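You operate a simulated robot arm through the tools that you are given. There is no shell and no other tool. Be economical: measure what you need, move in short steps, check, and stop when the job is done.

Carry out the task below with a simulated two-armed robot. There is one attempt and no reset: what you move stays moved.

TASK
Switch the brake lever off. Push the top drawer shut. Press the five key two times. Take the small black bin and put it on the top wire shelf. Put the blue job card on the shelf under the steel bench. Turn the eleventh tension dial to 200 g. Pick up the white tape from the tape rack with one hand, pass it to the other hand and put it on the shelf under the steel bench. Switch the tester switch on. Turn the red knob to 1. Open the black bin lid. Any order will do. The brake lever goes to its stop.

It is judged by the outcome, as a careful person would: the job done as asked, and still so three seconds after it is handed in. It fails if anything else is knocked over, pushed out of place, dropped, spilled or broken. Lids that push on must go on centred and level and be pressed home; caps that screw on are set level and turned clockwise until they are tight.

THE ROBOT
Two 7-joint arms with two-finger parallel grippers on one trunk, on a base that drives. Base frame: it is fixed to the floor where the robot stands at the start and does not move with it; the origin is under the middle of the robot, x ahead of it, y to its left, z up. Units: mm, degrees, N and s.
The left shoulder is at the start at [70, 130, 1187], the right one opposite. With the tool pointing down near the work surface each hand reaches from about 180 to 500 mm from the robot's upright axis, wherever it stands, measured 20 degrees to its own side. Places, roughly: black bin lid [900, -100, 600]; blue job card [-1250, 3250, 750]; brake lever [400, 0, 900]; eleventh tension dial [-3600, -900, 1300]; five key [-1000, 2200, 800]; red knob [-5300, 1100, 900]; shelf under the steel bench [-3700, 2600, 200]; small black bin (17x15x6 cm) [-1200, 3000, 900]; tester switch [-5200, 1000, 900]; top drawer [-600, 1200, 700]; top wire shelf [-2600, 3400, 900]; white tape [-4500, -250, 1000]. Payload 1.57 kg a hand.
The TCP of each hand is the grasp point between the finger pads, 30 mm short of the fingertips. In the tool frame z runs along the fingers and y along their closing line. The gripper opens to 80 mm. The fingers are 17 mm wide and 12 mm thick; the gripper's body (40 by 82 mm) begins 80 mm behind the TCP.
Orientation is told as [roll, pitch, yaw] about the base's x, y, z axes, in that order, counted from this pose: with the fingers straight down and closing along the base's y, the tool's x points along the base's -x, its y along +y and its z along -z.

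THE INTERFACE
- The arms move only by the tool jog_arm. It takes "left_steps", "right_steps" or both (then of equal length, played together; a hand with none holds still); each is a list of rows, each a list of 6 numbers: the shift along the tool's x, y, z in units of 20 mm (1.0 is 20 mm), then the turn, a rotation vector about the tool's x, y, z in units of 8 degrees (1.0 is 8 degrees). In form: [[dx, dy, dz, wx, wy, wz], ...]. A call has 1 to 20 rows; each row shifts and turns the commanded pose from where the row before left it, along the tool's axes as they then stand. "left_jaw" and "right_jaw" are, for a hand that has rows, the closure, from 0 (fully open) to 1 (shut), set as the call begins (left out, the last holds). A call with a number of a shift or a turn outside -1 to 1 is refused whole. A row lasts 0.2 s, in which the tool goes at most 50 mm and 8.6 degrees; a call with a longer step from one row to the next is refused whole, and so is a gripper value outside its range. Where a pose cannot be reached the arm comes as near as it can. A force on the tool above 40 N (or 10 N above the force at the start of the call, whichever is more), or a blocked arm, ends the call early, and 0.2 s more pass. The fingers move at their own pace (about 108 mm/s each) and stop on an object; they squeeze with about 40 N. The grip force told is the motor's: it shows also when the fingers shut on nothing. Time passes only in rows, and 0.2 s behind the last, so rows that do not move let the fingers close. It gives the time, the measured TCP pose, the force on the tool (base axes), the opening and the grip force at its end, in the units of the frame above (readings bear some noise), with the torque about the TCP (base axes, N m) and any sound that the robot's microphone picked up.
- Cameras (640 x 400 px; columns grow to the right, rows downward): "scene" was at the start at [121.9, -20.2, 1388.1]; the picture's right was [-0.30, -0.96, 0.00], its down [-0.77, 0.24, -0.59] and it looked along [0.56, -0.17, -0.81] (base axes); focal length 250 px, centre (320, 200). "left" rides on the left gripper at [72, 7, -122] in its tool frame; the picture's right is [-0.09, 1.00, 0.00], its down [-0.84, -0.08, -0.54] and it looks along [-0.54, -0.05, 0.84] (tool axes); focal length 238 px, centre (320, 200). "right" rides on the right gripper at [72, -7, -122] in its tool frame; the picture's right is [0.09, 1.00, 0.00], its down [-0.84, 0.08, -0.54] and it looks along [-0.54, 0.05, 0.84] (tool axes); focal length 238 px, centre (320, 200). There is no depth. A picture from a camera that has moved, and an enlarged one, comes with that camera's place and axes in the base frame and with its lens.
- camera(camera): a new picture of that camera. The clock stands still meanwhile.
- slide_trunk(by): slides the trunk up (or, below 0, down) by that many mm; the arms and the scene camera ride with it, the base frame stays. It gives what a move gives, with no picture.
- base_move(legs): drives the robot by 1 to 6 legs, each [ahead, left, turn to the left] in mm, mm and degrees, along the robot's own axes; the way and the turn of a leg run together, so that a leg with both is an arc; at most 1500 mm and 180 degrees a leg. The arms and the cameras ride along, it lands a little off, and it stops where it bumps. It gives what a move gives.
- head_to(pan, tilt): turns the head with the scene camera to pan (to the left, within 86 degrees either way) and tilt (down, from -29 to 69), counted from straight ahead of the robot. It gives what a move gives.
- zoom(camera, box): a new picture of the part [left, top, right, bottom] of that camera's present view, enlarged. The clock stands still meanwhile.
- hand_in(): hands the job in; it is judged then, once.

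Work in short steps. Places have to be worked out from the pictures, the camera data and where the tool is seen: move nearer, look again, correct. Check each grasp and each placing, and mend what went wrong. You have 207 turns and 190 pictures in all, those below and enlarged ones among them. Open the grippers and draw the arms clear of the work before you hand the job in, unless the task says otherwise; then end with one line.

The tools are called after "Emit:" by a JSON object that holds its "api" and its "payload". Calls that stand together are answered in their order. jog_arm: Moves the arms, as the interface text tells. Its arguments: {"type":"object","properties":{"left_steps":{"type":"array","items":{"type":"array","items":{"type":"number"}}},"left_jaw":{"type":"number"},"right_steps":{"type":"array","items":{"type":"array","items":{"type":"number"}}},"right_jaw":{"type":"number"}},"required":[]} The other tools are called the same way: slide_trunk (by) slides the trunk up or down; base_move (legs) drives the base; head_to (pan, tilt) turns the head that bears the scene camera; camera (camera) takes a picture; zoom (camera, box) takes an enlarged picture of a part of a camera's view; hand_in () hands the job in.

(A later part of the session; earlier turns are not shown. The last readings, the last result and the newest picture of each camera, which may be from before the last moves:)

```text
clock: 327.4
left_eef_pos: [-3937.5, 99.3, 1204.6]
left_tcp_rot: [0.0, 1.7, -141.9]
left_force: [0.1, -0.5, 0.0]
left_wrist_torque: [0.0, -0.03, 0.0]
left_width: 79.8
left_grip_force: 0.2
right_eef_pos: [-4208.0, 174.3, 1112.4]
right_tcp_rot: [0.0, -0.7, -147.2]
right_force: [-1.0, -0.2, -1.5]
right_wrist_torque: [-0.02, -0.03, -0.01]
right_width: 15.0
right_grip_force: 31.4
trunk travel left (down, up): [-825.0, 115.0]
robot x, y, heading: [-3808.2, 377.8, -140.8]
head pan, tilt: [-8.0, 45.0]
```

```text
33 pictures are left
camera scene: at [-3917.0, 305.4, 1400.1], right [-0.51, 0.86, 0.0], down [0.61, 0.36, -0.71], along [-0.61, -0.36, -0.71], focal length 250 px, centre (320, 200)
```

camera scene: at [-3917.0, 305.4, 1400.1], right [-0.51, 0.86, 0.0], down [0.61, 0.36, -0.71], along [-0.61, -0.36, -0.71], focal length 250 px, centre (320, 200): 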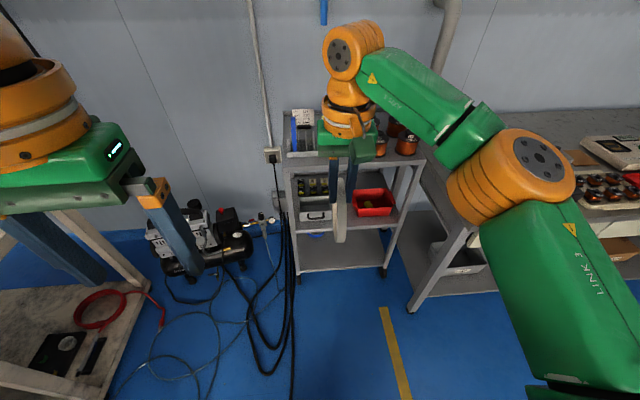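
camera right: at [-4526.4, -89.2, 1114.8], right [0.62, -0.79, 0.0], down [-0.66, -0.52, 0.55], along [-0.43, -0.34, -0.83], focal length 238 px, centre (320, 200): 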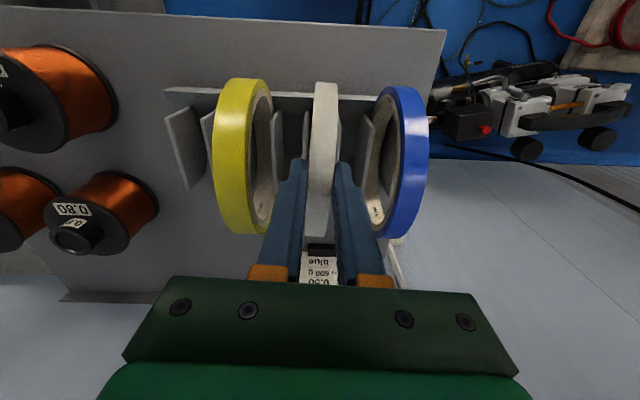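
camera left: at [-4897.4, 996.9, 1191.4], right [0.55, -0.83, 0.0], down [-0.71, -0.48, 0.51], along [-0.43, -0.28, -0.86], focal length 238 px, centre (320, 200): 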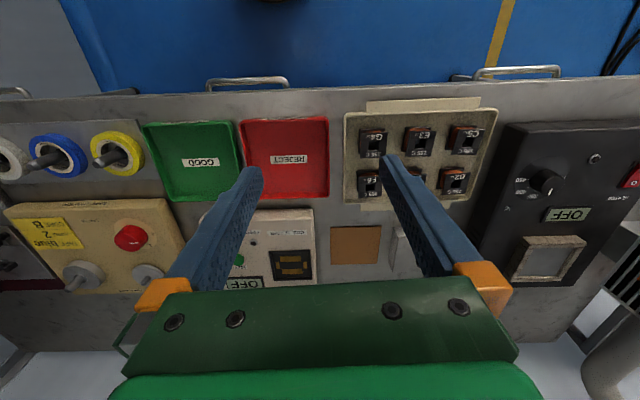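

The tape hangs safely from the right hand. I bring it to the middle, and pitch the left hand forward at the left side, ready to grip the roll's near edge.

Emit:
{"api": "jog_arm", "payload": {"right_steps": [[0, 0.96, 0, 0, 0, -0.13], [0, 0.96, 0, 0, 0, -0.13], [0, 0.96, 0, 0, 0, -0.13], [0, 0.96, 0, 0, 0, -0.13], [0, 0.96, 0, 0, 0, -0.13], [0, 0.96, 0, 0, 0, -0.13], [0, 0, 0, 0, 0, 0], [0, 0, 0, 0, 0, 0], [0, 0, 0, 0, 0, 0], [0, 0, 0, 0, 0, 0], [0, 0, 0, 0, 0, 0], [0, 0, 0, 0, 0, 0], [0, 0, 0, 0, 0, 0], [0, 0, 0, 0, 0, 0], [0, 0, 0, 0, 0, 0], [0, 0, 0, 0, 0, 0]], "left_steps": [[-0.5, 0.6, 0, 0, 0, 0], [-0.5, 0.6, 0, 0, 0, 0], [-0.5, 0.6, 0, 0, 0, 0], [-0.3, 0.6, 0, 0, 0, 0], [0, 0.5, 0, 0, 0, 0], [0, 0, 0, 0, -1, 0], [0, 0, 0, 0, -1, 0], [0, 0, 0, 0, -1, 0], [0, 0, 0, 0, -1, 0], [0, 0, 0, 0, -1, 0], [0, 0, 0, 0, -1, 0], [0, 0, 0, 0, -1, 0], [0, 0, 0, 0, -1, 0], [0, 0, 0, 0, -1, 0], [0, 0, 0, 0, -1, 0], [0, 0, 0, 0, -1, 0]], "left_jaw": 0.375}}

Emit:
{"api": "jog_arm", "payload": {"left_steps": [[1, 0, 0, 0, 0, 0], [1, 0, 0, 0, 0, 0], [1, 0, 0, 0, 0, 0], [1, 0, 0, 0, 0, 0], [1, 0, 0, 0, 0, 0], [1, 0, 0, 0, 0, 0], [1, 0, 0, 0, 0, 0]]}}

Emit:
{"api": "camera", "payload": {"camera": "scene"}}

```text
clock: 330.8
left_eef_pos: [-3964.5, -20.5, 1317.9]
left_tcp_rot: [2.0, -86.4, -144.1]
left_force: [-0.5, -0.3, -0.5]
left_wrist_torque: [-0.02, 0.01, 0.0]
left_width: 49.9
left_grip_force: 0.1
left hand out of reach, approached as far as the arm can: row 12, 13, 14, 15, 16
right_eef_pos: [-4147.3, 112.8, 1104.9]
right_tcp_rot: [-0.1, -0.4, -141.9]
right_force: [0.2, 0.0, -0.7]
right_wrist_torque: [0.05, -0.03, 0.0]
right_width: 15.3
right_grip_force: 30.3
right hand out of reach, approached as far as the arm can: row 4, 5, 6
trunk travel left (down, up): [-825.0, 115.0]
robot x, y, heading: [-3807.3, 378.6, -141.1]
head pan, tilt: [-8.0, 45.0]
```

```text
clock: 332.4
left_eef_pos: [-3989.7, -78.2, 1238.8]
left_tcp_rot: [1.3, -86.4, -143.4]
left_force: [-0.9, 0.2, -0.5]
left_wrist_torque: [-0.01, -0.01, 0.0]
left_width: 50.0
left_grip_force: 0.0
left hand out of reach, approached as far as the arm can: row 1, 2, 3, 4, 5, 6, 7
right_eef_pos: [-4147.9, 112.8, 1103.7]
right_tcp_rot: [-0.1, -0.4, -142.0]
right_force: [-0.3, -0.1, -0.7]
right_wrist_torque: [0.0, -0.02, 0.02]
right_width: 15.0
right_grip_force: 31.6
trunk travel left (down, up): [-825.0, 115.0]
robot x, y, heading: [-3810.7, 377.6, -141.2]
head pan, tilt: [-8.0, 45.0]
```

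```text
32 pictures are left
camera scene: at [-3915.3, 306.1, 1400.2], right [-0.51, 0.86, 0.0], down [0.61, 0.36, -0.71], along [-0.61, -0.36, -0.71], focal length 250 px, centre (320, 200)
```

scene: 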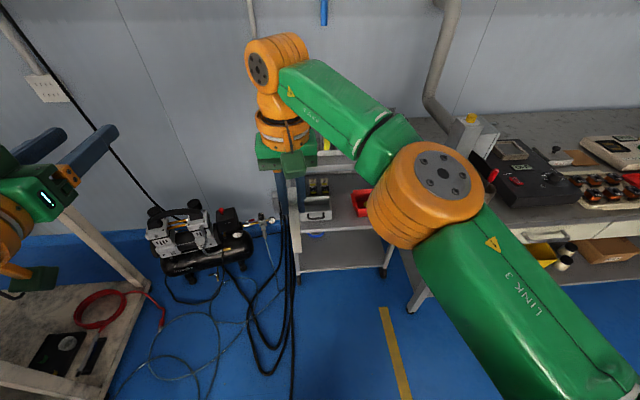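

The left hand sits at ~425 ahead, 243 left, z 1239. I bring it back and down at its own side first.

Emit:
{"api": "jog_arm", "payload": {"left_steps": [[0.8, -0.3, -0.8, 0, 0, 0], [0.8, -0.3, -0.8, 0, 0, 0], [0.8, -0.3, -0.8, 0, 0, 0], [0.8, -0.3, -0.8, 0, 0, 0], [0.8, -0.3, -0.8, 0, 0, 0], [0.8, -0.3, -0.8, 0, 0, 0], [0.8, -0.3, -0.8, 0, 0, 0], [0.8, -0.3, -0.8, 0, 0, 0]]}}

```text
clock: 334.2
left_eef_pos: [-3986.4, -93.3, 1199.9]
left_tcp_rot: [2.9, -86.3, -144.8]
left_force: [1.1, -1.0, 0.0]
left_wrist_torque: [-0.02, 0.01, 0.0]
left_width: 50.2
left_grip_force: 0.1
left hand out of reach, approached as far as the arm can: row 1, 2, 3, 4, 5, 6, 7, 8
right_eef_pos: [-4147.5, 113.9, 1105.2]
right_tcp_rot: [0.0, -0.6, -142.0]
right_force: [-0.1, -0.4, -0.8]
right_wrist_torque: [-0.01, -0.04, -0.03]
right_width: 15.3
right_grip_force: 30.8
trunk travel left (down, up): [-825.0, 115.0]
robot x, y, heading: [-3807.7, 378.3, -140.9]
head pan, tilt: [-8.0, 45.0]
```

Forward-pointing can't come closer than ~420. Instead I use a 45° pitch: the left fingers will grip the roll's near-upper rim radially. I unpitch to 45°, move back/down, then slide in laterally.

Emit:
{"api": "jog_arm", "payload": {"left_steps": [[0, 0, 0, 0, 1, 0], [0, 0, 0, 0, 1, 0], [0, 0, 0, 0, 1, 0], [0, 0, 0, 0, 1, 0], [0, 0, 0, 0, 1, 0], [0, 0, 0, 0, 0.2, 0], [0.91, 0, -0.2, 0, 0, 0], [0.91, 0, -0.2, 0, 0, 0], [0.91, 0, -0.2, 0, 0, 0], [0.91, 0, -0.2, 0, 0, 0], [0.91, 0, -0.2, 0, 0, 0], [0.91, 0, -0.2, 0, 0, 0], [0, -1, 0, 0, 0, 0], [0, -1, 0, 0, 0, 0], [0, -1, 0, 0, 0, 0], [0, -1, 0, 0, 0, 0]]}}

Emit:
{"api": "camera", "payload": {"camera": "left"}}

```text
clock: 337.6
left_eef_pos: [-3966.8, 17.7, 1151.5]
left_tcp_rot: [0.3, -44.7, -142.2]
left_force: [0.0, -0.2, 0.4]
left_wrist_torque: [-0.01, -0.01, 0.02]
left_width: 49.8
left_grip_force: 0.0
left hand out of reach, approached as far as the arm can: row 13, 14, 15
right_eef_pos: [-4149.6, 114.1, 1104.4]
right_tcp_rot: [0.0, -0.5, -141.9]
right_force: [-0.5, 0.0, -0.7]
right_wrist_torque: [0.02, 0.0, 0.01]
right_width: 15.0
right_grip_force: 30.6
trunk travel left (down, up): [-825.0, 115.0]
robot x, y, heading: [-3807.4, 374.8, -141.3]
head pan, tilt: [-8.0, 45.0]
```

```text
31 pictures are left
camera left: at [-3856.3, 96.9, 1187.2], right [0.56, -0.83, 0.07], down [-0.22, -0.07, 0.97], along [-0.8, -0.56, -0.22], focal length 238 px, centre (320, 200)
```

left: 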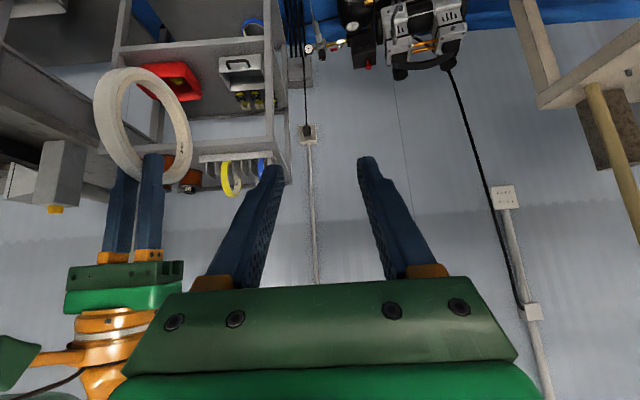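

The roll is clearly visible; I slide the left hand 190 mm to the right to line up with its plane.

Emit:
{"api": "jog_arm", "payload": {"left_steps": [[0, -1, 0, 0, 0, 0], [0, -1, 0, 0, 0, 0], [0, -1, 0, 0, 0, 0], [0, -1, 0, 0, 0, 0], [0, -1, 0, 0, 0, 0], [0, -1, 0, 0, 0, 0], [0, -1, 0, 0, 0, 0], [0, -1, 0, 0, 0, 0], [0, -1, 0, 0, 0, 0], [0, -0.5, 0, 0, 0, 0], [0, 0, 0, 0, 0, 0]]}}

Emit:
{"api": "camera", "payload": {"camera": "left"}}

```text
clock: 340.0
left_eef_pos: [-4083.2, 167.9, 1149.7]
left_tcp_rot: [0.1, -44.8, -142.1]
left_force: [0.3, 0.7, -0.1]
left_wrist_torque: [0.02, 0.01, 0.0]
left_width: 49.8
left_grip_force: 0.0
right_eef_pos: [-4147.6, 113.0, 1105.3]
right_tcp_rot: [0.0, -0.5, -142.0]
right_force: [-0.5, -0.1, -1.1]
right_wrist_torque: [0.06, -0.03, 0.01]
right_width: 15.1
right_grip_force: 31.0
trunk travel left (down, up): [-825.0, 115.0]
robot x, y, heading: [-3808.6, 377.1, -141.0]
head pan, tilt: [-8.0, 45.0]
```

```text
30 pictures are left
camera left: at [-3972.0, 246.5, 1185.0], right [0.56, -0.83, 0.07], down [-0.22, -0.07, 0.97], along [-0.8, -0.56, -0.22], focal length 238 px, centre (320, 200)
```

left: 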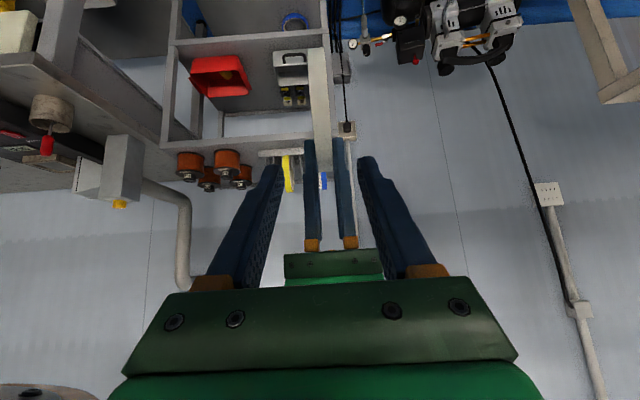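

Aligned within 4 mm laterally. I advance along the fingers onto the near rim, below the right fingertips.

Emit:
{"api": "jog_arm", "payload": {"left_steps": [[0.296, 0.045, 0.994, 0, 0, 0], [0.296, 0.045, 0.994, 0, 0, 0], [0.296, 0.045, 0.994, 0, 0, 0], [0.296, 0.045, 0.994, 0, 0, 0], [0, 0, 0, 0, 0, 0]]}}

Emit:
{"api": "camera", "payload": {"camera": "left"}}

Emit:
{"api": "camera", "payload": {"camera": "right"}}

```text
clock: 341.2
left_eef_pos: [-4111.7, 140.4, 1076.5]
left_tcp_rot: [0.1, -44.8, -142.2]
left_force: [0.0, -0.3, 0.1]
left_wrist_torque: [-0.02, 0.0, 0.0]
left_width: 50.2
left_grip_force: 0.1
right_eef_pos: [-4149.1, 114.2, 1104.5]
right_tcp_rot: [0.0, -0.5, -142.0]
right_force: [0.1, 0.1, -0.6]
right_wrist_torque: [0.0, -0.03, -0.02]
right_width: 15.0
right_grip_force: 30.3
trunk travel left (down, up): [-825.0, 115.0]
robot x, y, heading: [-3808.8, 378.9, -141.0]
head pan, tilt: [-8.0, 45.0]
```

```text
29 pictures are left
camera left: at [-4000.3, 220.1, 1113.0], right [0.56, -0.83, 0.07], down [-0.22, -0.07, 0.97], along [-0.8, -0.56, -0.22], focal length 238 px, centre (320, 200)
```

left: 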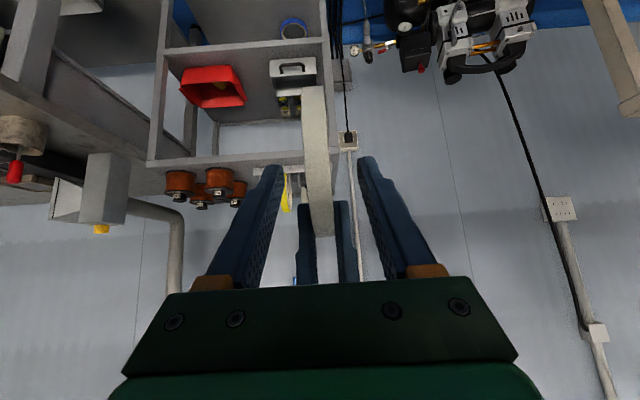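

```text
28 pictures are left
camera right: at [-4094.6, 162.9, 1226.4], right [0.69, -0.73, 0.0], down [-0.61, -0.57, 0.55], along [-0.4, -0.38, -0.84], focal length 238 px, centre (320, 200)
```

right: 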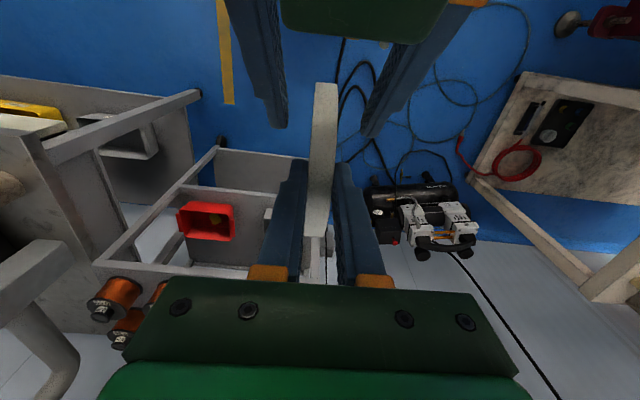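

The left fingers straddle the near rim. I close the left hand.

Emit:
{"api": "jog_arm", "payload": {"left_steps": [[0, 0, 0, 0, 0, 0], [0, 0, 0, 0, 0, 0], [0, 0, 0, 0, 0, 0], [0, 0, 0, 0, 0, 0]], "left_jaw": 1}}

Emit:
{"api": "jog_arm", "payload": {"right_steps": [[0, 0, 0, 0, 0, 0], [0, 0, 0, 0, 0, 0], [0, 0, 0, 0, 0, 0]], "right_jaw": 0.4}}

Emit:
{"api": "jog_arm", "payload": {"right_steps": [[0, 0, -1, 0, 0, 0], [0, 0, -1, 0, 0, 0], [0, 0, -1, 0, 0, 0], [0, 0, -1, 0, 0, 0], [0, 0, 0, 0, 0, 0]]}}

Emit:
{"api": "camera", "payload": {"camera": "right"}}

```text
clock: 342.2
left_eef_pos: [-4111.5, 141.8, 1077.7]
left_tcp_rot: [0.0, -44.8, -142.3]
left_force: [-5.6, 3.0, -2.7]
left_wrist_torque: [0.08, -0.08, -0.16]
left_width: 15.0
left_grip_force: 32.3
right_eef_pos: [-4148.4, 112.9, 1104.5]
right_tcp_rot: [0.0, -0.5, -141.9]
right_force: [5.8, -3.7, 1.9]
right_wrist_torque: [-0.07, -0.21, -0.14]
right_width: 15.2
right_grip_force: 31.0
trunk travel left (down, up): [-825.0, 115.0]
robot x, y, heading: [-3808.0, 376.0, -141.1]
head pan, tilt: [-8.0, 45.0]
```

```text
clock: 343.0
left_eef_pos: [-4111.6, 141.6, 1077.8]
left_tcp_rot: [0.2, -44.9, -142.1]
left_force: [-0.7, 0.0, 0.3]
left_wrist_torque: [0.01, -0.02, 0.01]
left_width: 15.1
left_grip_force: 30.7
right_eef_pos: [-4149.0, 113.1, 1104.5]
right_tcp_rot: [0.1, -0.5, -142.1]
right_force: [-0.3, 0.2, 0.6]
right_wrist_torque: [0.0, -0.01, -0.02]
right_width: 48.0
right_grip_force: 0.0
trunk travel left (down, up): [-825.0, 115.0]
robot x, y, heading: [-3807.3, 378.4, -141.0]
head pan, tilt: [-8.0, 45.0]
```

```text
clock: 344.2
left_eef_pos: [-4112.6, 140.7, 1077.7]
left_tcp_rot: [0.1, -44.7, -142.2]
left_force: [0.3, -0.2, 0.6]
left_wrist_torque: [0.03, -0.06, 0.0]
left_width: 15.1
left_grip_force: 31.0
right_eef_pos: [-4140.7, 130.4, 1163.7]
right_tcp_rot: [-0.1, -0.7, -141.0]
right_force: [0.1, -0.8, 0.5]
right_wrist_torque: [0.01, 0.0, 0.01]
right_width: 47.9
right_grip_force: 0.0
right hand out of reach, approached as far as the arm can: row 2, 3, 4
trunk travel left (down, up): [-825.0, 115.0]
robot x, y, heading: [-3807.5, 377.7, -141.2]
head pan, tilt: [-8.0, 45.0]
```

```text
27 pictures are left
camera right: at [-4087.3, 181.8, 1285.8], right [0.7, -0.72, 0.0], down [-0.6, -0.58, 0.55], along [-0.4, -0.39, -0.83], focal length 238 px, centre (320, 200)
```

right: 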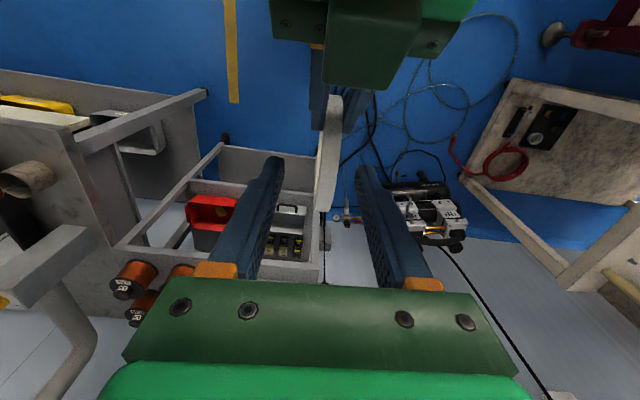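

The tape is now in the left hand. I move the right hand aside, back up, turn right 92° and drive to the steel bench.

Emit:
{"api": "jog_arm", "payload": {"right_steps": [[0, 0, -0.8, 0, 0, 0], [0, -1, 0, 0, 0, 0], [0, -1, 0, 0, 0, 0], [0, -1, 0, 0, 0, 0], [0, -1, 0, 0, 0, 0], [0, -1, 0, 0, 0, 0], [0, -1, 0, 0, 0, 0], [0.5, -1, 0, 0, 0, 0], [0.8, -1, 0, 0, 0, 0], [0.8, -0.5, 0, 0, 0, 0], [0.8, 0, 0, 0, 0, 0], [0.8, 0, 0, 0, 0, 0], [0.8, 0, 0, 0, 0, 0]]}}

Emit:
{"api": "base_move", "payload": {"legs": [[-250, 0, 0], [0, 0, -92], [900, 0, 0]]}}

```text
clock: 347.0
left_eef_pos: [-4110.5, 142.2, 1078.2]
left_tcp_rot: [0.3, -44.9, -142.3]
left_force: [-0.4, 0.7, 0.0]
left_wrist_torque: [0.02, -0.04, 0.02]
left_width: 15.2
left_grip_force: 30.5
right_eef_pos: [-4168.6, 326.6, 1180.2]
right_tcp_rot: [0.0, -0.7, -141.1]
right_force: [0.0, -0.4, -0.2]
right_wrist_torque: [0.03, 0.0, -0.03]
right_width: 47.7
right_grip_force: 0.1
right hand out of reach, approached as far as the arm can: row 1
trunk travel left (down, up): [-825.0, 115.0]
robot x, y, heading: [-3810.6, 376.7, -141.1]
head pan, tilt: [-8.0, 45.0]
```

```text
clock: 357.1
left_eef_pos: [-4391.6, 1563.0, 1077.9]
left_tcp_rot: [0.1, -44.8, 126.9]
left_force: [0.2, -0.5, -0.1]
left_wrist_torque: [-0.06, 0.02, 0.02]
left_width: 15.2
left_grip_force: 31.1
right_eef_pos: [-4207.1, 1618.8, 1178.2]
right_tcp_rot: [-0.1, -0.8, 128.1]
right_force: [0.1, -0.4, 0.2]
right_wrist_torque: [-0.01, 0.02, -0.03]
right_width: 48.0
right_grip_force: 0.1
trunk travel left (down, up): [-825.0, 115.0]
robot x, y, heading: [-4162.3, 1257.8, 127.9]
head pan, tilt: [-8.0, 45.0]
```

I back off 150, drive 1230 right to face the gap between the blue item and the bin, then set the left hand: pitch further forward and roll 90° so the tape lies flat.

Emit:
{"api": "base_move", "payload": {"legs": [[-150, 0, 0], [0, -1233, 0], [0, 0, -1]]}}

Emit:
{"api": "jog_arm", "payload": {"left_steps": [[0, 1, 0, 0, 0, 0], [0, 1, 0, 0, 0, 0], [0, 1, 0, 0, 0, 0], [0, 1, 0, 0, 0, 0], [0, 1, 0, 0, 0, 0], [0, 1, 0, 0, 0, 0], [-0.3, 0.5, 0.3, 0, -1, 0], [-0.3, 0.5, 0.3, 0, -1, 0], [-0.3, 0.5, 0.3, 0, -1, 0], [0, 0, 0, 0, 0, 0]]}}

Emit:
{"api": "jog_arm", "payload": {"left_steps": [[0, 0, 0, 0, 0, -1], [0, 0, 0, 0, 0, -1], [0, 0, 0, 0, 0, -1], [0, 0, 0, 0, 0, -1], [0, 0, 0, 0, 0, -1], [0, 0, 0, 0, 0, -1], [0, 0, 0, 0, 0, -1], [0, 0, 0, 0, 0, -1], [0, 0, 0, 0, 0, -1], [0, 0, 0, 0, 0, -1], [0, 0, 0, 0, 0, -1]]}}

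Emit:
{"api": "head_to", "payload": {"pan": 12, "tilt": 35}}

Emit:
{"api": "camera", "payload": {"camera": "scene"}}

```text
clock: 364.6
left_eef_pos: [-3339.3, 2193.1, 1076.9]
left_tcp_rot: [0.1, -44.8, 125.9]
left_force: [-0.6, -0.4, -0.4]
left_wrist_torque: [0.0, 0.02, -0.01]
left_width: 15.1
left_grip_force: 31.4
right_eef_pos: [-3153.6, 2245.4, 1178.2]
right_tcp_rot: [0.0, -0.6, 127.1]
right_force: [0.0, 0.3, -0.4]
right_wrist_torque: [0.04, 0.01, -0.01]
right_width: 48.1
right_grip_force: 0.0
trunk travel left (down, up): [-825.0, 115.0]
robot x, y, heading: [-3111.5, 1884.1, 127.0]
head pan, tilt: [-8.0, 45.0]
```

```text
clock: 366.8
left_eef_pos: [-3471.3, 2148.6, 1081.2]
left_tcp_rot: [-0.7, -66.8, 125.8]
left_force: [0.5, 0.2, -0.5]
left_wrist_torque: [-0.06, 0.01, -0.03]
left_width: 15.1
left_grip_force: 30.6
left hand out of reach, approached as far as the arm can: row 7, 8, 9
right_eef_pos: [-3152.5, 2244.8, 1179.0]
right_tcp_rot: [0.2, -0.7, 127.0]
right_force: [0.1, 0.3, 0.4]
right_wrist_torque: [-0.03, 0.0, -0.01]
right_width: 48.2
right_grip_force: 0.0
trunk travel left (down, up): [-825.0, 115.0]
robot x, y, heading: [-3107.6, 1880.9, 127.0]
head pan, tilt: [-8.0, 45.0]
```

```text
clock: 369.2
left_eef_pos: [-3472.4, 2147.2, 1079.9]
left_tcp_rot: [-68.7, -1.8, -144.6]
left_force: [0.7, 0.1, -1.3]
left_wrist_torque: [-0.02, -0.04, -0.05]
left_width: 15.0
left_grip_force: 31.2
right_eef_pos: [-3152.4, 2245.8, 1178.1]
right_tcp_rot: [0.0, -0.6, 127.1]
right_force: [0.4, -0.1, -0.3]
right_wrist_torque: [0.05, 0.02, -0.03]
right_width: 47.8
right_grip_force: 0.1
trunk travel left (down, up): [-825.0, 115.0]
robot x, y, heading: [-3112.6, 1883.2, 127.1]
head pan, tilt: [-8.0, 45.0]
```

```text
clock: 370.0
left_eef_pos: [-3472.1, 2148.6, 1079.9]
left_tcp_rot: [-68.8, -2.0, -144.8]
left_force: [0.7, -0.2, -0.7]
left_wrist_torque: [-0.01, -0.03, 0.01]
left_width: 15.1
left_grip_force: 30.7
right_eef_pos: [-3152.6, 2245.3, 1178.7]
right_tcp_rot: [0.0, -0.7, 127.1]
right_force: [0.2, -0.5, -0.5]
right_wrist_torque: [0.0, 0.02, 0.02]
right_width: 47.7
right_grip_force: 0.1
trunk travel left (down, up): [-825.0, 115.0]
robot x, y, heading: [-3114.6, 1884.5, 126.7]
head pan, tilt: [12.0, 35.0]
```

```text
26 pictures are left
camera scene: at [-3206.9, 1981.4, 1415.0], right [0.66, 0.75, 0.0], down [0.43, -0.38, -0.82], along [-0.62, 0.54, -0.57], focal length 250 px, centre (320, 200)
```

scene: 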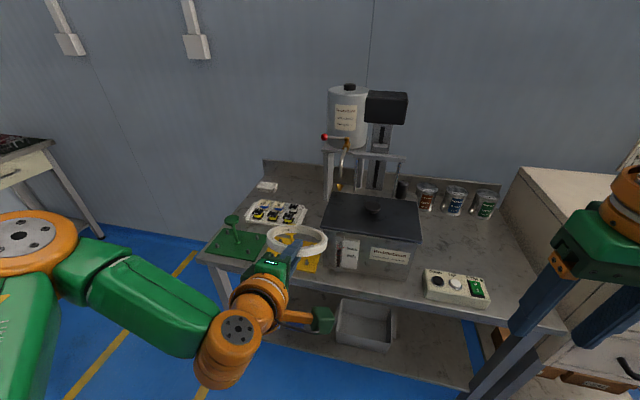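

The tape lies nearly flat (21° nose-down). TCP is at bench lateral −99, aligned with the gap. I lower the trunk in two moves and look.

Emit:
{"api": "slide_trunk", "payload": {"by": -400}}

Emit:
{"api": "slide_trunk", "payload": {"by": -370}}

Emit:
{"api": "head_to", "payload": {"pan": 12, "tilt": 35}}

Emit:
{"api": "camera", "payload": {"camera": "scene"}}

```text
clock: 373.8
left_eef_pos: [-3471.9, 2147.7, 679.8]
left_tcp_rot: [-68.6, -2.0, -144.7]
left_force: [-0.4, -0.1, -0.1]
left_wrist_torque: [0.0, -0.07, -0.04]
left_width: 15.0
left_grip_force: 31.0
right_eef_pos: [-3152.9, 2245.9, 778.1]
right_tcp_rot: [0.0, -0.7, 127.0]
right_force: [0.0, -0.2, -0.2]
right_wrist_torque: [-0.02, 0.0, 0.01]
right_width: 47.9
right_grip_force: 0.0
trunk travel left (down, up): [-425.0, 515.0]
robot x, y, heading: [-3113.6, 1884.8, 126.8]
head pan, tilt: [12.0, 35.0]
```

```text
clock: 377.4
left_eef_pos: [-3471.9, 2147.5, 309.6]
left_tcp_rot: [-68.8, -2.0, -144.6]
left_force: [-0.2, 0.1, -0.4]
left_wrist_torque: [-0.06, -0.06, -0.03]
left_width: 15.1
left_grip_force: 30.6
right_eef_pos: [-3152.6, 2244.9, 408.9]
right_tcp_rot: [-0.1, -0.8, 127.1]
right_force: [0.2, -0.6, 0.1]
right_wrist_torque: [0.01, -0.02, 0.01]
right_width: 48.0
right_grip_force: 0.0
trunk travel left (down, up): [-55.0, 885.0]
robot x, y, heading: [-3113.4, 1883.5, 127.1]
head pan, tilt: [12.0, 35.0]
```

```text
clock: 378.0
left_eef_pos: [-3472.6, 2147.2, 309.4]
left_tcp_rot: [-68.6, -2.0, -144.7]
left_force: [-0.3, 0.2, -1.3]
left_wrist_torque: [-0.03, -0.02, 0.01]
left_width: 15.1
left_grip_force: 30.8
right_eef_pos: [-3152.7, 2245.0, 409.4]
right_tcp_rot: [0.0, -0.6, 127.0]
right_force: [0.1, 0.5, 0.6]
right_wrist_torque: [0.03, -0.04, 0.01]
right_width: 48.2
right_grip_force: 0.1
trunk travel left (down, up): [-55.0, 885.0]
robot x, y, heading: [-3113.3, 1883.4, 126.9]
head pan, tilt: [12.0, 35.0]
```

```text
25 pictures are left
camera scene: at [-3206.8, 1981.2, 645.1], right [0.66, 0.75, 0.0], down [0.43, -0.38, -0.82], along [-0.62, 0.54, -0.57], focal length 250 px, centre (320, 200)
```

scene: 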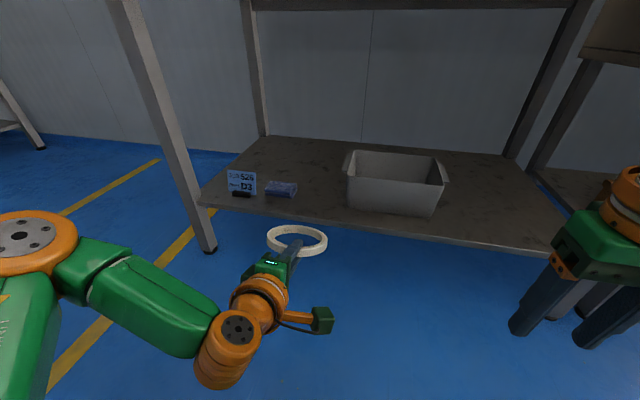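

View is excellent: the gap between blue item (L≈−8) and bin (L≈−175) matches the tape at L≈−97. I drive 250 ahead.

Emit:
{"api": "base_move", "payload": {"legs": [[250, 0, 0]]}}

Emit:
{"api": "zoom", "payload": {"camera": "scene", "box": [180, 130, 440, 300]}}

```text
clock: 379.8
left_eef_pos: [-3621.0, 2346.3, 309.1]
left_tcp_rot: [-68.7, -2.0, -144.8]
left_force: [0.8, 0.6, -1.2]
left_wrist_torque: [-0.03, -0.01, 0.01]
left_width: 15.1
left_grip_force: 30.9
right_eef_pos: [-3301.7, 2443.4, 407.9]
right_tcp_rot: [-0.1, -0.7, 127.1]
right_force: [0.5, -0.8, 0.2]
right_wrist_torque: [-0.01, 0.03, -0.01]
right_width: 47.7
right_grip_force: 0.0
trunk travel left (down, up): [-55.0, 885.0]
robot x, y, heading: [-3263.2, 2079.5, 127.0]
head pan, tilt: [12.0, 35.0]
```

```text
2.35 times, centred on (310, 215) of scene
camera zoom: at [-3355.3, 2179.2, 645.1], right [0.66, 0.75, 0.0], down [0.43, -0.38, -0.82], along [-0.62, 0.54, -0.57], focal length 589 px, centre (344, 165)
```

zoom: 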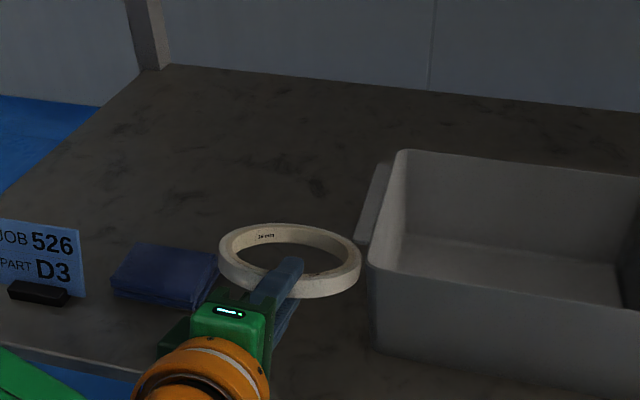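

The tape sits over the gap with ~20 mm margins each side. I lower 34 mm and check for contact.

Emit:
{"api": "slide_trunk", "payload": {"by": -34}}

Emit:
{"api": "zoom", "payload": {"camera": "scene", "box": [180, 150, 440, 320]}}

```text
clock: 380.6
left_eef_pos: [-3620.4, 2346.4, 275.1]
left_tcp_rot: [-68.7, -2.0, -144.7]
left_force: [-0.4, 0.4, -1.5]
left_wrist_torque: [-0.03, -0.03, 0.0]
left_width: 15.0
left_grip_force: 30.6
right_eef_pos: [-3301.7, 2443.7, 373.9]
right_tcp_rot: [0.1, -0.6, 127.1]
right_force: [0.4, 0.1, 0.5]
right_wrist_torque: [-0.01, -0.01, 0.0]
right_width: 47.8
right_grip_force: 0.1
trunk travel left (down, up): [-21.0, 919.0]
robot x, y, heading: [-3260.4, 2081.2, 127.0]
head pan, tilt: [12.0, 35.0]
```

```text
2.35 times, centred on (310, 235) of scene
camera zoom: at [-3355.3, 2179.2, 611.0], right [0.66, 0.75, 0.0], down [0.43, -0.38, -0.82], along [-0.62, 0.54, -0.57], focal length 589 px, centre (344, 118)
```

zoom: 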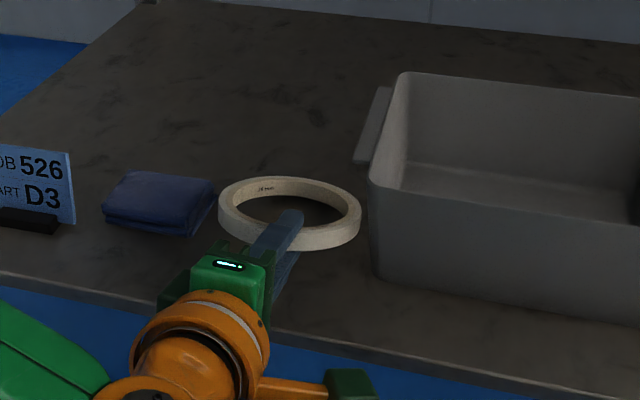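

No contact yet; I lower further in small steps.

Emit:
{"api": "slide_trunk", "payload": {"by": -10}}

Emit:
{"api": "slide_trunk", "payload": {"by": -8}}

```text
clock: 381.2
left_eef_pos: [-3619.8, 2346.1, 266.6]
left_tcp_rot: [-69.0, -1.9, -144.6]
left_force: [-0.4, 0.1, 4.7]
left_wrist_torque: [0.44, 0.32, 0.02]
left_width: 15.5
left_grip_force: 31.0
right_eef_pos: [-3300.3, 2442.0, 366.5]
right_tcp_rot: [0.0, -0.7, 127.2]
right_force: [0.3, 0.5, 0.4]
right_wrist_torque: [0.03, 0.04, 0.0]
right_width: 47.9
right_grip_force: 0.0
trunk travel left (down, up): [-11.0, 929.0]
robot x, y, heading: [-3260.3, 2079.8, 126.9]
head pan, tilt: [12.0, 35.0]
```

```text
clock: 381.7
left_eef_pos: [-3620.8, 2345.8, 257.6]
left_tcp_rot: [-68.9, -2.0, -144.8]
left_force: [-0.7, -0.4, 3.0]
left_wrist_torque: [0.34, 0.15, 0.01]
left_width: 15.8
left_grip_force: 31.6
right_eef_pos: [-3300.7, 2442.6, 357.2]
right_tcp_rot: [0.0, -0.6, 127.1]
right_force: [-0.1, 0.5, -0.9]
right_wrist_torque: [0.02, -0.02, 0.04]
right_width: 48.0
right_grip_force: 0.0
trunk travel left (down, up): [-3.0, 937.0]
robot x, y, heading: [-3259.7, 2081.0, 126.9]
head pan, tilt: [12.0, 35.0]
```

The far edge rests on the shelf and the roll is settling flat in the grip. I open the jaw slightly and withdraw straight back.

Emit:
{"api": "jog_arm", "payload": {"left_steps": [[0, 0, 0, 0, 0, 0], [0, 0, 0, 0, 0, 0], [0, 0, 0, 0, 0, 0]], "left_jaw": 0.6}}

Emit:
{"api": "base_move", "payload": {"legs": [[-120, 0, 0]]}}

Emit:
{"api": "zoom", "payload": {"camera": "scene", "box": [180, 100, 480, 300]}}

```text
clock: 382.5
left_eef_pos: [-3620.8, 2347.2, 258.9]
left_tcp_rot: [-68.7, -1.9, -144.7]
left_force: [0.0, -0.1, -0.7]
left_wrist_torque: [-0.03, -0.04, 0.01]
left_width: 32.4
left_grip_force: 0.6
right_eef_pos: [-3300.0, 2441.9, 357.2]
right_tcp_rot: [0.0, -0.6, 127.1]
right_force: [0.2, 1.9, -0.7]
right_wrist_torque: [0.01, 0.0, -0.02]
right_width: 47.9
right_grip_force: 0.1
trunk travel left (down, up): [-3.0, 937.0]
robot x, y, heading: [-3264.2, 2083.0, 126.8]
head pan, tilt: [12.0, 35.0]
```

```text
clock: 383.8
left_eef_pos: [-3547.7, 2251.1, 257.7]
left_tcp_rot: [-68.7, -2.0, -144.9]
left_force: [0.1, -0.7, 0.4]
left_wrist_torque: [0.02, -0.02, -0.03]
left_width: 32.1
left_grip_force: 0.0
right_eef_pos: [-3228.4, 2347.0, 357.0]
right_tcp_rot: [0.0, -0.7, 127.0]
right_force: [0.4, 1.1, 0.1]
right_wrist_torque: [0.01, -0.02, 0.02]
right_width: 48.0
right_grip_force: 0.1
trunk travel left (down, up): [-3.0, 937.0]
robot x, y, heading: [-3188.9, 1987.3, 127.0]
head pan, tilt: [12.0, 35.0]
```

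```text
2.00 times, centred on (330, 200) of scene
camera zoom: at [-3282.9, 2083.0, 593.1], right [0.66, 0.75, 0.0], down [0.43, -0.38, -0.82], along [-0.62, 0.54, -0.57], focal length 501 px, centre (300, 200)
```

zoom: 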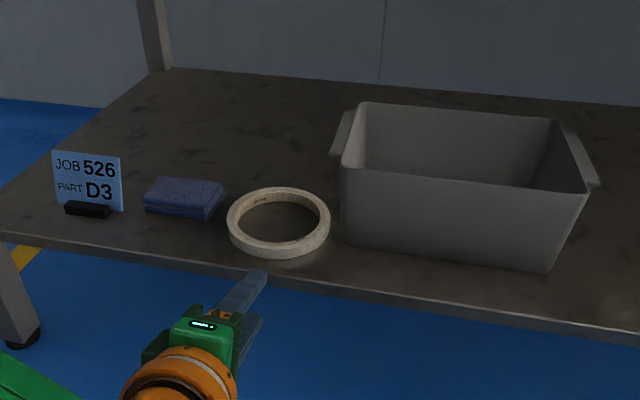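

The white tape lies flat on the bench shelf. I back off, raise the trunk, restore the left hand and head towards the tension dials.

Emit:
{"api": "base_move", "payload": {"legs": [[-380, 0, 0]]}}

Emit:
{"api": "slide_trunk", "payload": {"by": 400}}

Emit:
{"api": "slide_trunk", "payload": {"by": 400}}

Emit:
{"api": "jog_arm", "payload": {"left_steps": [[0, 0, 0, 0, 0, 1], [0, 0, 0, 0, 0, 1], [0, 0, 0, 0, 0, 1], [0, 0, 0, 0, 0, 1], [0, 0, 0, 0, 0, 1], [0, 0, 0, 0, 0, 1], [0, 0, 0, 0, 0, 1], [0, 0, 0, 0, 0, 1], [0, 0, 0, 0, 0, 1], [0, 0, 0, 0, 0, 1], [0, 0, 0, 0, 0, 1], [0, 0, 0, 0, 1, 0], [0, 0, 0, 0, 1, 0], [0, 0, 0, 0, 1, 0], [0, 0, 0, 0, 1, 0], [0, 0, 0, 0, 1, 0], [0, 0, 0, 0, 1, 0], [0, 0, 0, 0, 1, 0], [0, 0, 0, 0, 1, 0], [0, 0, 0, 0, 0.5, 0]]}}

Emit:
{"api": "base_move", "payload": {"legs": [[0, 0, 123], [1250, 0, 0]]}}

Emit:
{"api": "head_to", "payload": {"pan": 0, "tilt": 8}}

Emit:
{"api": "camera", "payload": {"camera": "scene"}}

```text
clock: 386.2
left_eef_pos: [-3321.0, 1945.9, 258.0]
left_tcp_rot: [-68.8, -2.1, -144.8]
left_force: [0.6, -0.6, -0.4]
left_wrist_torque: [0.0, 0.05, 0.01]
left_width: 32.0
left_grip_force: 0.2
right_eef_pos: [-3002.3, 2043.0, 355.9]
right_tcp_rot: [0.0, -0.7, 127.0]
right_force: [-0.1, 0.3, 0.0]
right_wrist_torque: [0.0, 0.01, -0.01]
right_width: 47.7
right_grip_force: 0.1
trunk travel left (down, up): [-3.0, 937.0]
robot x, y, heading: [-2962.7, 1679.5, 126.6]
head pan, tilt: [12.0, 35.0]
```

```text
clock: 390.0
left_eef_pos: [-3320.7, 1947.0, 658.2]
left_tcp_rot: [-68.8, -1.9, -144.7]
left_force: [-0.6, 0.6, -1.1]
left_wrist_torque: [0.0, 0.0, 0.01]
left_width: 31.9
left_grip_force: 0.0
right_eef_pos: [-3001.8, 2042.4, 757.4]
right_tcp_rot: [0.0, -0.7, 127.0]
right_force: [-0.1, -0.2, 0.5]
right_wrist_torque: [-0.02, 0.0, 0.0]
right_width: 47.9
right_grip_force: 0.1
trunk travel left (down, up): [-403.0, 537.0]
robot x, y, heading: [-2962.2, 1676.4, 126.9]
head pan, tilt: [12.0, 35.0]
```

```text
clock: 393.8
left_eef_pos: [-3319.6, 1945.6, 1058.2]
left_tcp_rot: [-68.9, -2.1, -144.8]
left_force: [-0.3, -0.3, -0.5]
left_wrist_torque: [-0.02, -0.01, 0.05]
left_width: 32.2
left_grip_force: 0.0
right_eef_pos: [-3001.3, 2042.9, 1156.9]
right_tcp_rot: [0.0, -0.7, 127.0]
right_force: [0.6, 0.2, 0.7]
right_wrist_torque: [-0.01, -0.01, 0.0]
right_width: 48.1
right_grip_force: 0.1
trunk travel left (down, up): [-803.0, 137.0]
robot x, y, heading: [-2964.8, 1680.8, 126.8]
head pan, tilt: [12.0, 35.0]
```

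```text
clock: 398.0
left_eef_pos: [-3320.7, 1945.7, 1058.9]
left_tcp_rot: [0.1, -0.6, 125.9]
left_force: [0.4, -0.5, -0.2]
left_wrist_torque: [0.0, 0.0, 0.02]
left_width: 32.4
left_grip_force: 0.1
right_eef_pos: [-3000.7, 2044.1, 1156.0]
right_tcp_rot: [0.0, -0.6, 127.0]
right_force: [-1.0, 0.0, 0.1]
right_wrist_torque: [0.02, 0.0, -0.01]
right_width: 47.9
right_grip_force: 0.0
trunk travel left (down, up): [-803.0, 137.0]
robot x, y, heading: [-2959.5, 1678.1, 126.8]
head pan, tilt: [12.0, 35.0]
```

```text
clock: 409.6
left_eef_pos: [-3389.0, 31.4, 1059.1]
left_tcp_rot: [0.1, -0.8, -109.7]
left_force: [0.2, 0.4, 0.4]
left_wrist_torque: [0.03, -0.06, 0.02]
left_width: 32.0
left_grip_force: 0.1
right_eef_pos: [-3649.6, 241.8, 1156.7]
right_tcp_rot: [0.0, -0.7, -108.6]
right_force: [-0.2, 0.3, -0.9]
right_wrist_torque: [-0.01, 0.02, -0.01]
right_width: 47.9
right_grip_force: 0.0
trunk travel left (down, up): [-803.0, 137.0]
robot x, y, heading: [-3371.1, 478.0, -108.6]
head pan, tilt: [12.0, 35.0]
```

```text
clock: 410.5
left_eef_pos: [-3389.8, 32.5, 1059.1]
left_tcp_rot: [0.1, -0.9, -109.6]
left_force: [0.7, 0.5, 0.1]
left_wrist_torque: [0.0, 0.01, 0.02]
left_width: 32.0
left_grip_force: 0.1
right_eef_pos: [-3650.0, 241.4, 1157.3]
right_tcp_rot: [0.1, -0.6, -108.6]
right_force: [0.1, -0.7, 0.2]
right_wrist_torque: [0.01, 0.01, -0.04]
right_width: 48.0
right_grip_force: 0.1
trunk travel left (down, up): [-803.0, 137.0]
robot x, y, heading: [-3373.2, 478.1, -108.7]
head pan, tilt: [0.0, 8.0]
```

```text
21 pictures are left
camera scene: at [-3416.7, 345.8, 1436.4], right [-0.95, 0.32, 0.0], down [0.04, 0.13, -0.99], along [-0.32, -0.94, -0.14], focal length 250 px, centre (320, 200)
```

scene: 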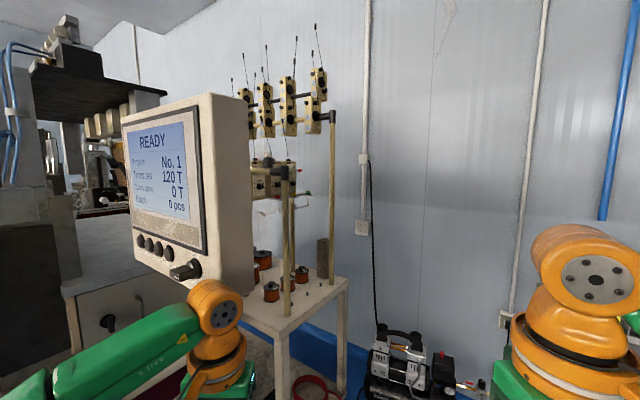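

The tension units hang on a frame behind the machine's display. I zoom in on them.

Emit:
{"api": "zoom", "payload": {"camera": "scene", "box": [225, 50, 355, 220]}}

```text
2.35 times, centred on (290, 135) of scene
camera zoom: at [-3416.7, 345.8, 1436.4], right [-0.95, 0.32, 0.0], down [0.04, 0.13, -0.99], along [-0.32, -0.94, -0.14], focal length 589 px, centre (391, 353)
```

zoom: 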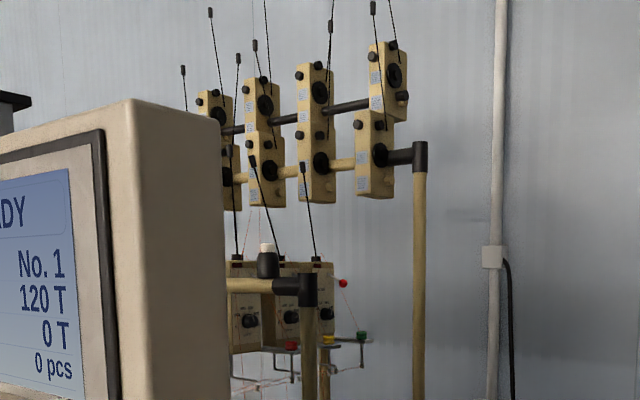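

The tension units are behind the display; a lower row of dials sits near [-3690,-900,1340]. I pull the left hand back, go around to the right and face the frame.

Emit:
{"api": "jog_arm", "payload": {"left_steps": [[1, 0, 0, 0, 0, 0], [1, 0, 0, 0, 0, 0], [1, 0, 0, 0, 0, 0], [1, 0, 0, 0, 0, 0], [1, 0, 0, 0, 0, 0], [1, 0, 0, 0, 0, 0], [1, 0, 0, 0, 0, 0], [1, 0, 0, 0, 0, 0]]}}

Emit:
{"api": "base_move", "payload": {"legs": [[0, -380, 0], [420, 0, 0], [0, 0, 25]]}}

Emit:
{"api": "head_to", "payload": {"pan": 0, "tilt": 8}}

Emit:
{"api": "camera", "payload": {"camera": "scene"}}

```text
clock: 412.3
left_eef_pos: [-3334.3, 183.6, 1057.2]
left_tcp_rot: [0.0, -0.8, -109.5]
left_force: [0.2, -0.2, -0.6]
left_wrist_torque: [-0.02, 0.0, -0.05]
left_width: 32.1
left_grip_force: 0.1
right_eef_pos: [-3649.2, 241.3, 1157.9]
right_tcp_rot: [0.0, -0.8, -108.6]
right_force: [-0.9, 0.0, 0.3]
right_wrist_torque: [-0.04, -0.03, 0.02]
right_width: 48.0
right_grip_force: 0.1
trunk travel left (down, up): [-803.0, 137.0]
robot x, y, heading: [-3374.2, 480.0, -108.6]
head pan, tilt: [0.0, 8.0]
```

```text
clock: 418.2
left_eef_pos: [-3716.5, -51.8, 1057.0]
left_tcp_rot: [0.1, -0.8, -84.3]
left_force: [-0.4, 0.4, 0.2]
left_wrist_torque: [0.03, 0.02, -0.02]
left_width: 32.1
left_grip_force: 0.1
right_eef_pos: [-4023.9, -133.9, 1156.3]
right_tcp_rot: [0.2, -0.7, -83.2]
right_force: [0.3, 0.3, 0.1]
right_wrist_torque: [-0.03, 0.03, -0.01]
right_width: 47.9
right_grip_force: 0.1
trunk travel left (down, up): [-803.0, 137.0]
robot x, y, heading: [-3877.7, 200.0, -83.2]
head pan, tilt: [0.0, 8.0]
```

```text
clock: 418.8
left_eef_pos: [-3716.2, -52.4, 1056.0]
left_tcp_rot: [0.1, -0.9, -84.3]
left_force: [-0.6, 0.1, 0.0]
left_wrist_torque: [0.0, 0.02, 0.02]
left_width: 32.0
left_grip_force: 0.0
right_eef_pos: [-4024.1, -134.5, 1156.4]
right_tcp_rot: [0.0, -0.7, -83.3]
right_force: [-1.1, -0.1, 0.1]
right_wrist_torque: [-0.01, -0.03, 0.02]
right_width: 48.0
right_grip_force: 0.1
trunk travel left (down, up): [-803.0, 137.0]
robot x, y, heading: [-3872.9, 200.6, -83.4]
head pan, tilt: [0.0, 8.0]
```

```text
19 pictures are left
camera scene: at [-3857.8, 59.8, 1436.5], right [-0.99, -0.11, 0.0], down [-0.02, 0.14, -0.99], along [0.11, -0.98, -0.14], focal length 250 px, centre (320, 200)
```

scene: 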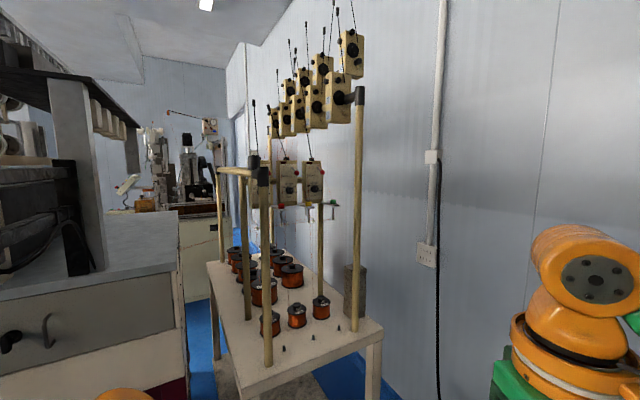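

I zoom to read the unit labels and dials.

Emit:
{"api": "zoom", "payload": {"camera": "scene", "box": [240, 20, 380, 220]}}

Emit:
{"api": "zoom", "payload": {"camera": "scene", "box": [265, 145, 345, 225]}}

```text
2.00 times, centred on (310, 120) of scene
camera zoom: at [-3857.8, 59.8, 1436.5], right [-0.99, -0.11, 0.0], down [-0.02, 0.14, -0.99], along [0.11, -0.98, -0.14], focal length 501 px, centre (340, 360)
```

zoom: 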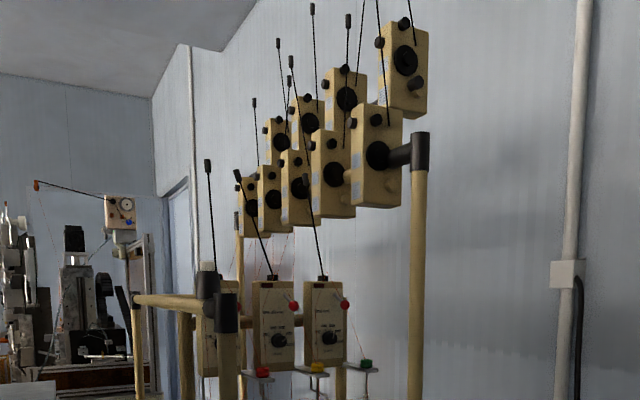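

```text
5.00 times, centred on (305, 185) of scene
camera zoom: at [-3857.8, 59.8, 1436.5], right [-0.99, -0.11, 0.0], down [-0.02, 0.14, -0.99], along [0.11, -0.98, -0.14], focal length 1253 px, centre (395, 275)
```

zoom: 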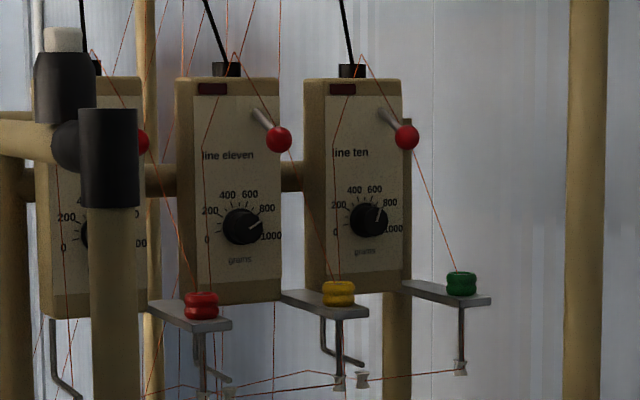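

"Line eleven" is the unit left of line ten; its dial is near [-3631,-880,1340], currently ~900, facing heading ≈ −52°. I raise the trunk, pitch the right hand forward, tuck the left, then turn and approach in one diagonal leg.

Emit:
{"api": "slide_trunk", "payload": {"by": 130}}

Emit:
{"api": "jog_arm", "payload": {"right_steps": [[-0.8, 0.2, 0, 0, 0, 0], [-0.8, 0.2, 0, 0, 0, 0], [-0.8, 0.2, 0, 0, 0, 0], [-0.8, 0.2, 0, 0, 0, 0], [-0.8, 0.2, 0, 0, 0, 0], [0, 0, 0, 0, -1, 0], [0, 0, 0, 0, -1, 0], [0, 0, 0, 0, -1, 0], [0, 0, 0, 0, -1, 0], [0, 0, 0, 0, -1, 0], [0, 0, 0, 0, -1, 0], [0, 0, 0, 0, -1, 0], [0, 0, 0, 0, -1, 0], [0, 0, 0, 0, -1, 0], [0, 0, 0, 0, -1, 0], [0, 0, 0, 0, -1, 0]], "right_jaw": 0, "left_steps": [[1, 0, 0, 0, 0, 0], [1, 0, 0, 0, 0, 0], [1, 0, 0, 0, 0, 0], [0, 0, 0, 0, 0, 0], [0, 0, 0, 0, 0, 0], [0, 0, 0, 0, 0, 0], [0, 0, 0, 0, 0, 0], [0, 0, 0, 0, 0, 0], [0, 0, 0, 0, 0, 0], [0, 0, 0, 0, 0, 0], [0, 0, 0, 0, 0, 0], [0, 0, 0, 0, 0, 0], [0, 0, 0, 0, 0, 0], [0, 0, 0, 0, 0, 0], [0, 0, 0, 0, 0, 0], [0, 0, 0, 0, 0, 0]]}}

Emit:
{"api": "base_move", "payload": {"legs": [[0, 0, 31.4], [330, -374, 0]]}}

Emit:
{"api": "head_to", "payload": {"pan": -5, "tilt": 20}}

Emit:
{"api": "camera", "payload": {"camera": "scene"}}

```text
clock: 420.4
left_eef_pos: [-3715.9, -52.2, 1186.0]
left_tcp_rot: [0.1, -0.8, -84.4]
left_force: [-0.7, 0.0, -0.6]
left_wrist_torque: [0.02, 0.0, -0.01]
left_width: 31.8
left_grip_force: 0.0
right_eef_pos: [-4024.2, -134.2, 1287.3]
right_tcp_rot: [0.0, -0.7, -83.2]
right_force: [-0.5, -0.3, 0.1]
right_wrist_torque: [0.01, -0.02, -0.03]
right_width: 48.1
right_grip_force: 0.1
trunk travel left (down, up): [-933.0, 7.0]
robot x, y, heading: [-3880.1, 202.1, -83.6]
head pan, tilt: [0.0, 8.0]
```

```text
clock: 423.8
left_eef_pos: [-3722.3, 8.6, 1185.6]
left_tcp_rot: [0.1, -0.8, -84.4]
left_force: [0.3, 0.6, -0.7]
left_wrist_torque: [0.01, 0.02, 0.03]
left_width: 32.1
left_grip_force: 0.1
right_eef_pos: [-3981.6, -262.3, 1310.6]
right_tcp_rot: [0.6, -84.8, -83.8]
right_force: [-0.8, -0.2, -0.3]
right_wrist_torque: [0.01, -0.05, 0.04]
right_width: 80.1
right_grip_force: 0.1
right hand out of reach, approached as far as the arm can: row 13, 14, 15, 16
trunk travel left (down, up): [-933.0, 7.0]
robot x, y, heading: [-3875.0, 203.3, -83.5]
head pan, tilt: [0.0, 8.0]
```

```text
clock: 428.3
left_eef_pos: [-3724.6, -375.0, 1186.7]
left_tcp_rot: [0.0, -0.8, -52.3]
left_force: [0.0, -0.1, 0.4]
left_wrist_torque: [-0.03, 0.01, -0.02]
left_width: 31.9
left_grip_force: 0.0
right_eef_pos: [-3801.0, -742.9, 1312.6]
right_tcp_rot: [-0.4, -84.6, -50.7]
right_force: [0.0, -0.2, 0.8]
right_wrist_torque: [0.01, 0.01, -0.02]
right_width: 80.1
right_grip_force: 0.2
trunk travel left (down, up): [-933.0, 7.0]
robot x, y, heading: [-3957.0, -291.2, -51.5]
head pan, tilt: [0.0, 8.0]
```

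```text
clock: 429.1
left_eef_pos: [-3725.2, -376.7, 1186.2]
left_tcp_rot: [0.1, -0.8, -52.3]
left_force: [1.3, -0.9, 0.0]
left_wrist_torque: [-0.03, 0.0, -0.03]
left_width: 32.0
left_grip_force: 0.0
right_eef_pos: [-3800.7, -745.1, 1310.9]
right_tcp_rot: [0.3, -84.7, -51.5]
right_force: [-0.9, -0.2, -1.2]
right_wrist_torque: [0.01, -0.01, -0.01]
right_width: 80.1
right_grip_force: 0.1
trunk travel left (down, up): [-933.0, 7.0]
robot x, y, heading: [-3956.1, -295.1, -51.3]
head pan, tilt: [-5.0, 20.0]
```

```text
16 pictures are left
camera scene: at [-3872.8, -411.2, 1547.0], right [-0.83, -0.55, 0.0], down [-0.19, 0.28, -0.94], along [0.52, -0.78, -0.34], focal length 250 px, centre (320, 200)
```

scene: 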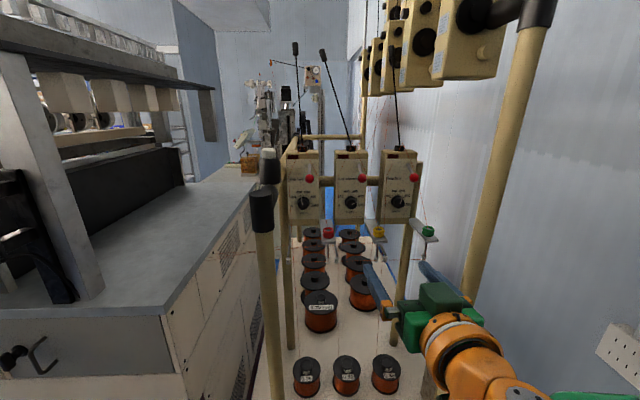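

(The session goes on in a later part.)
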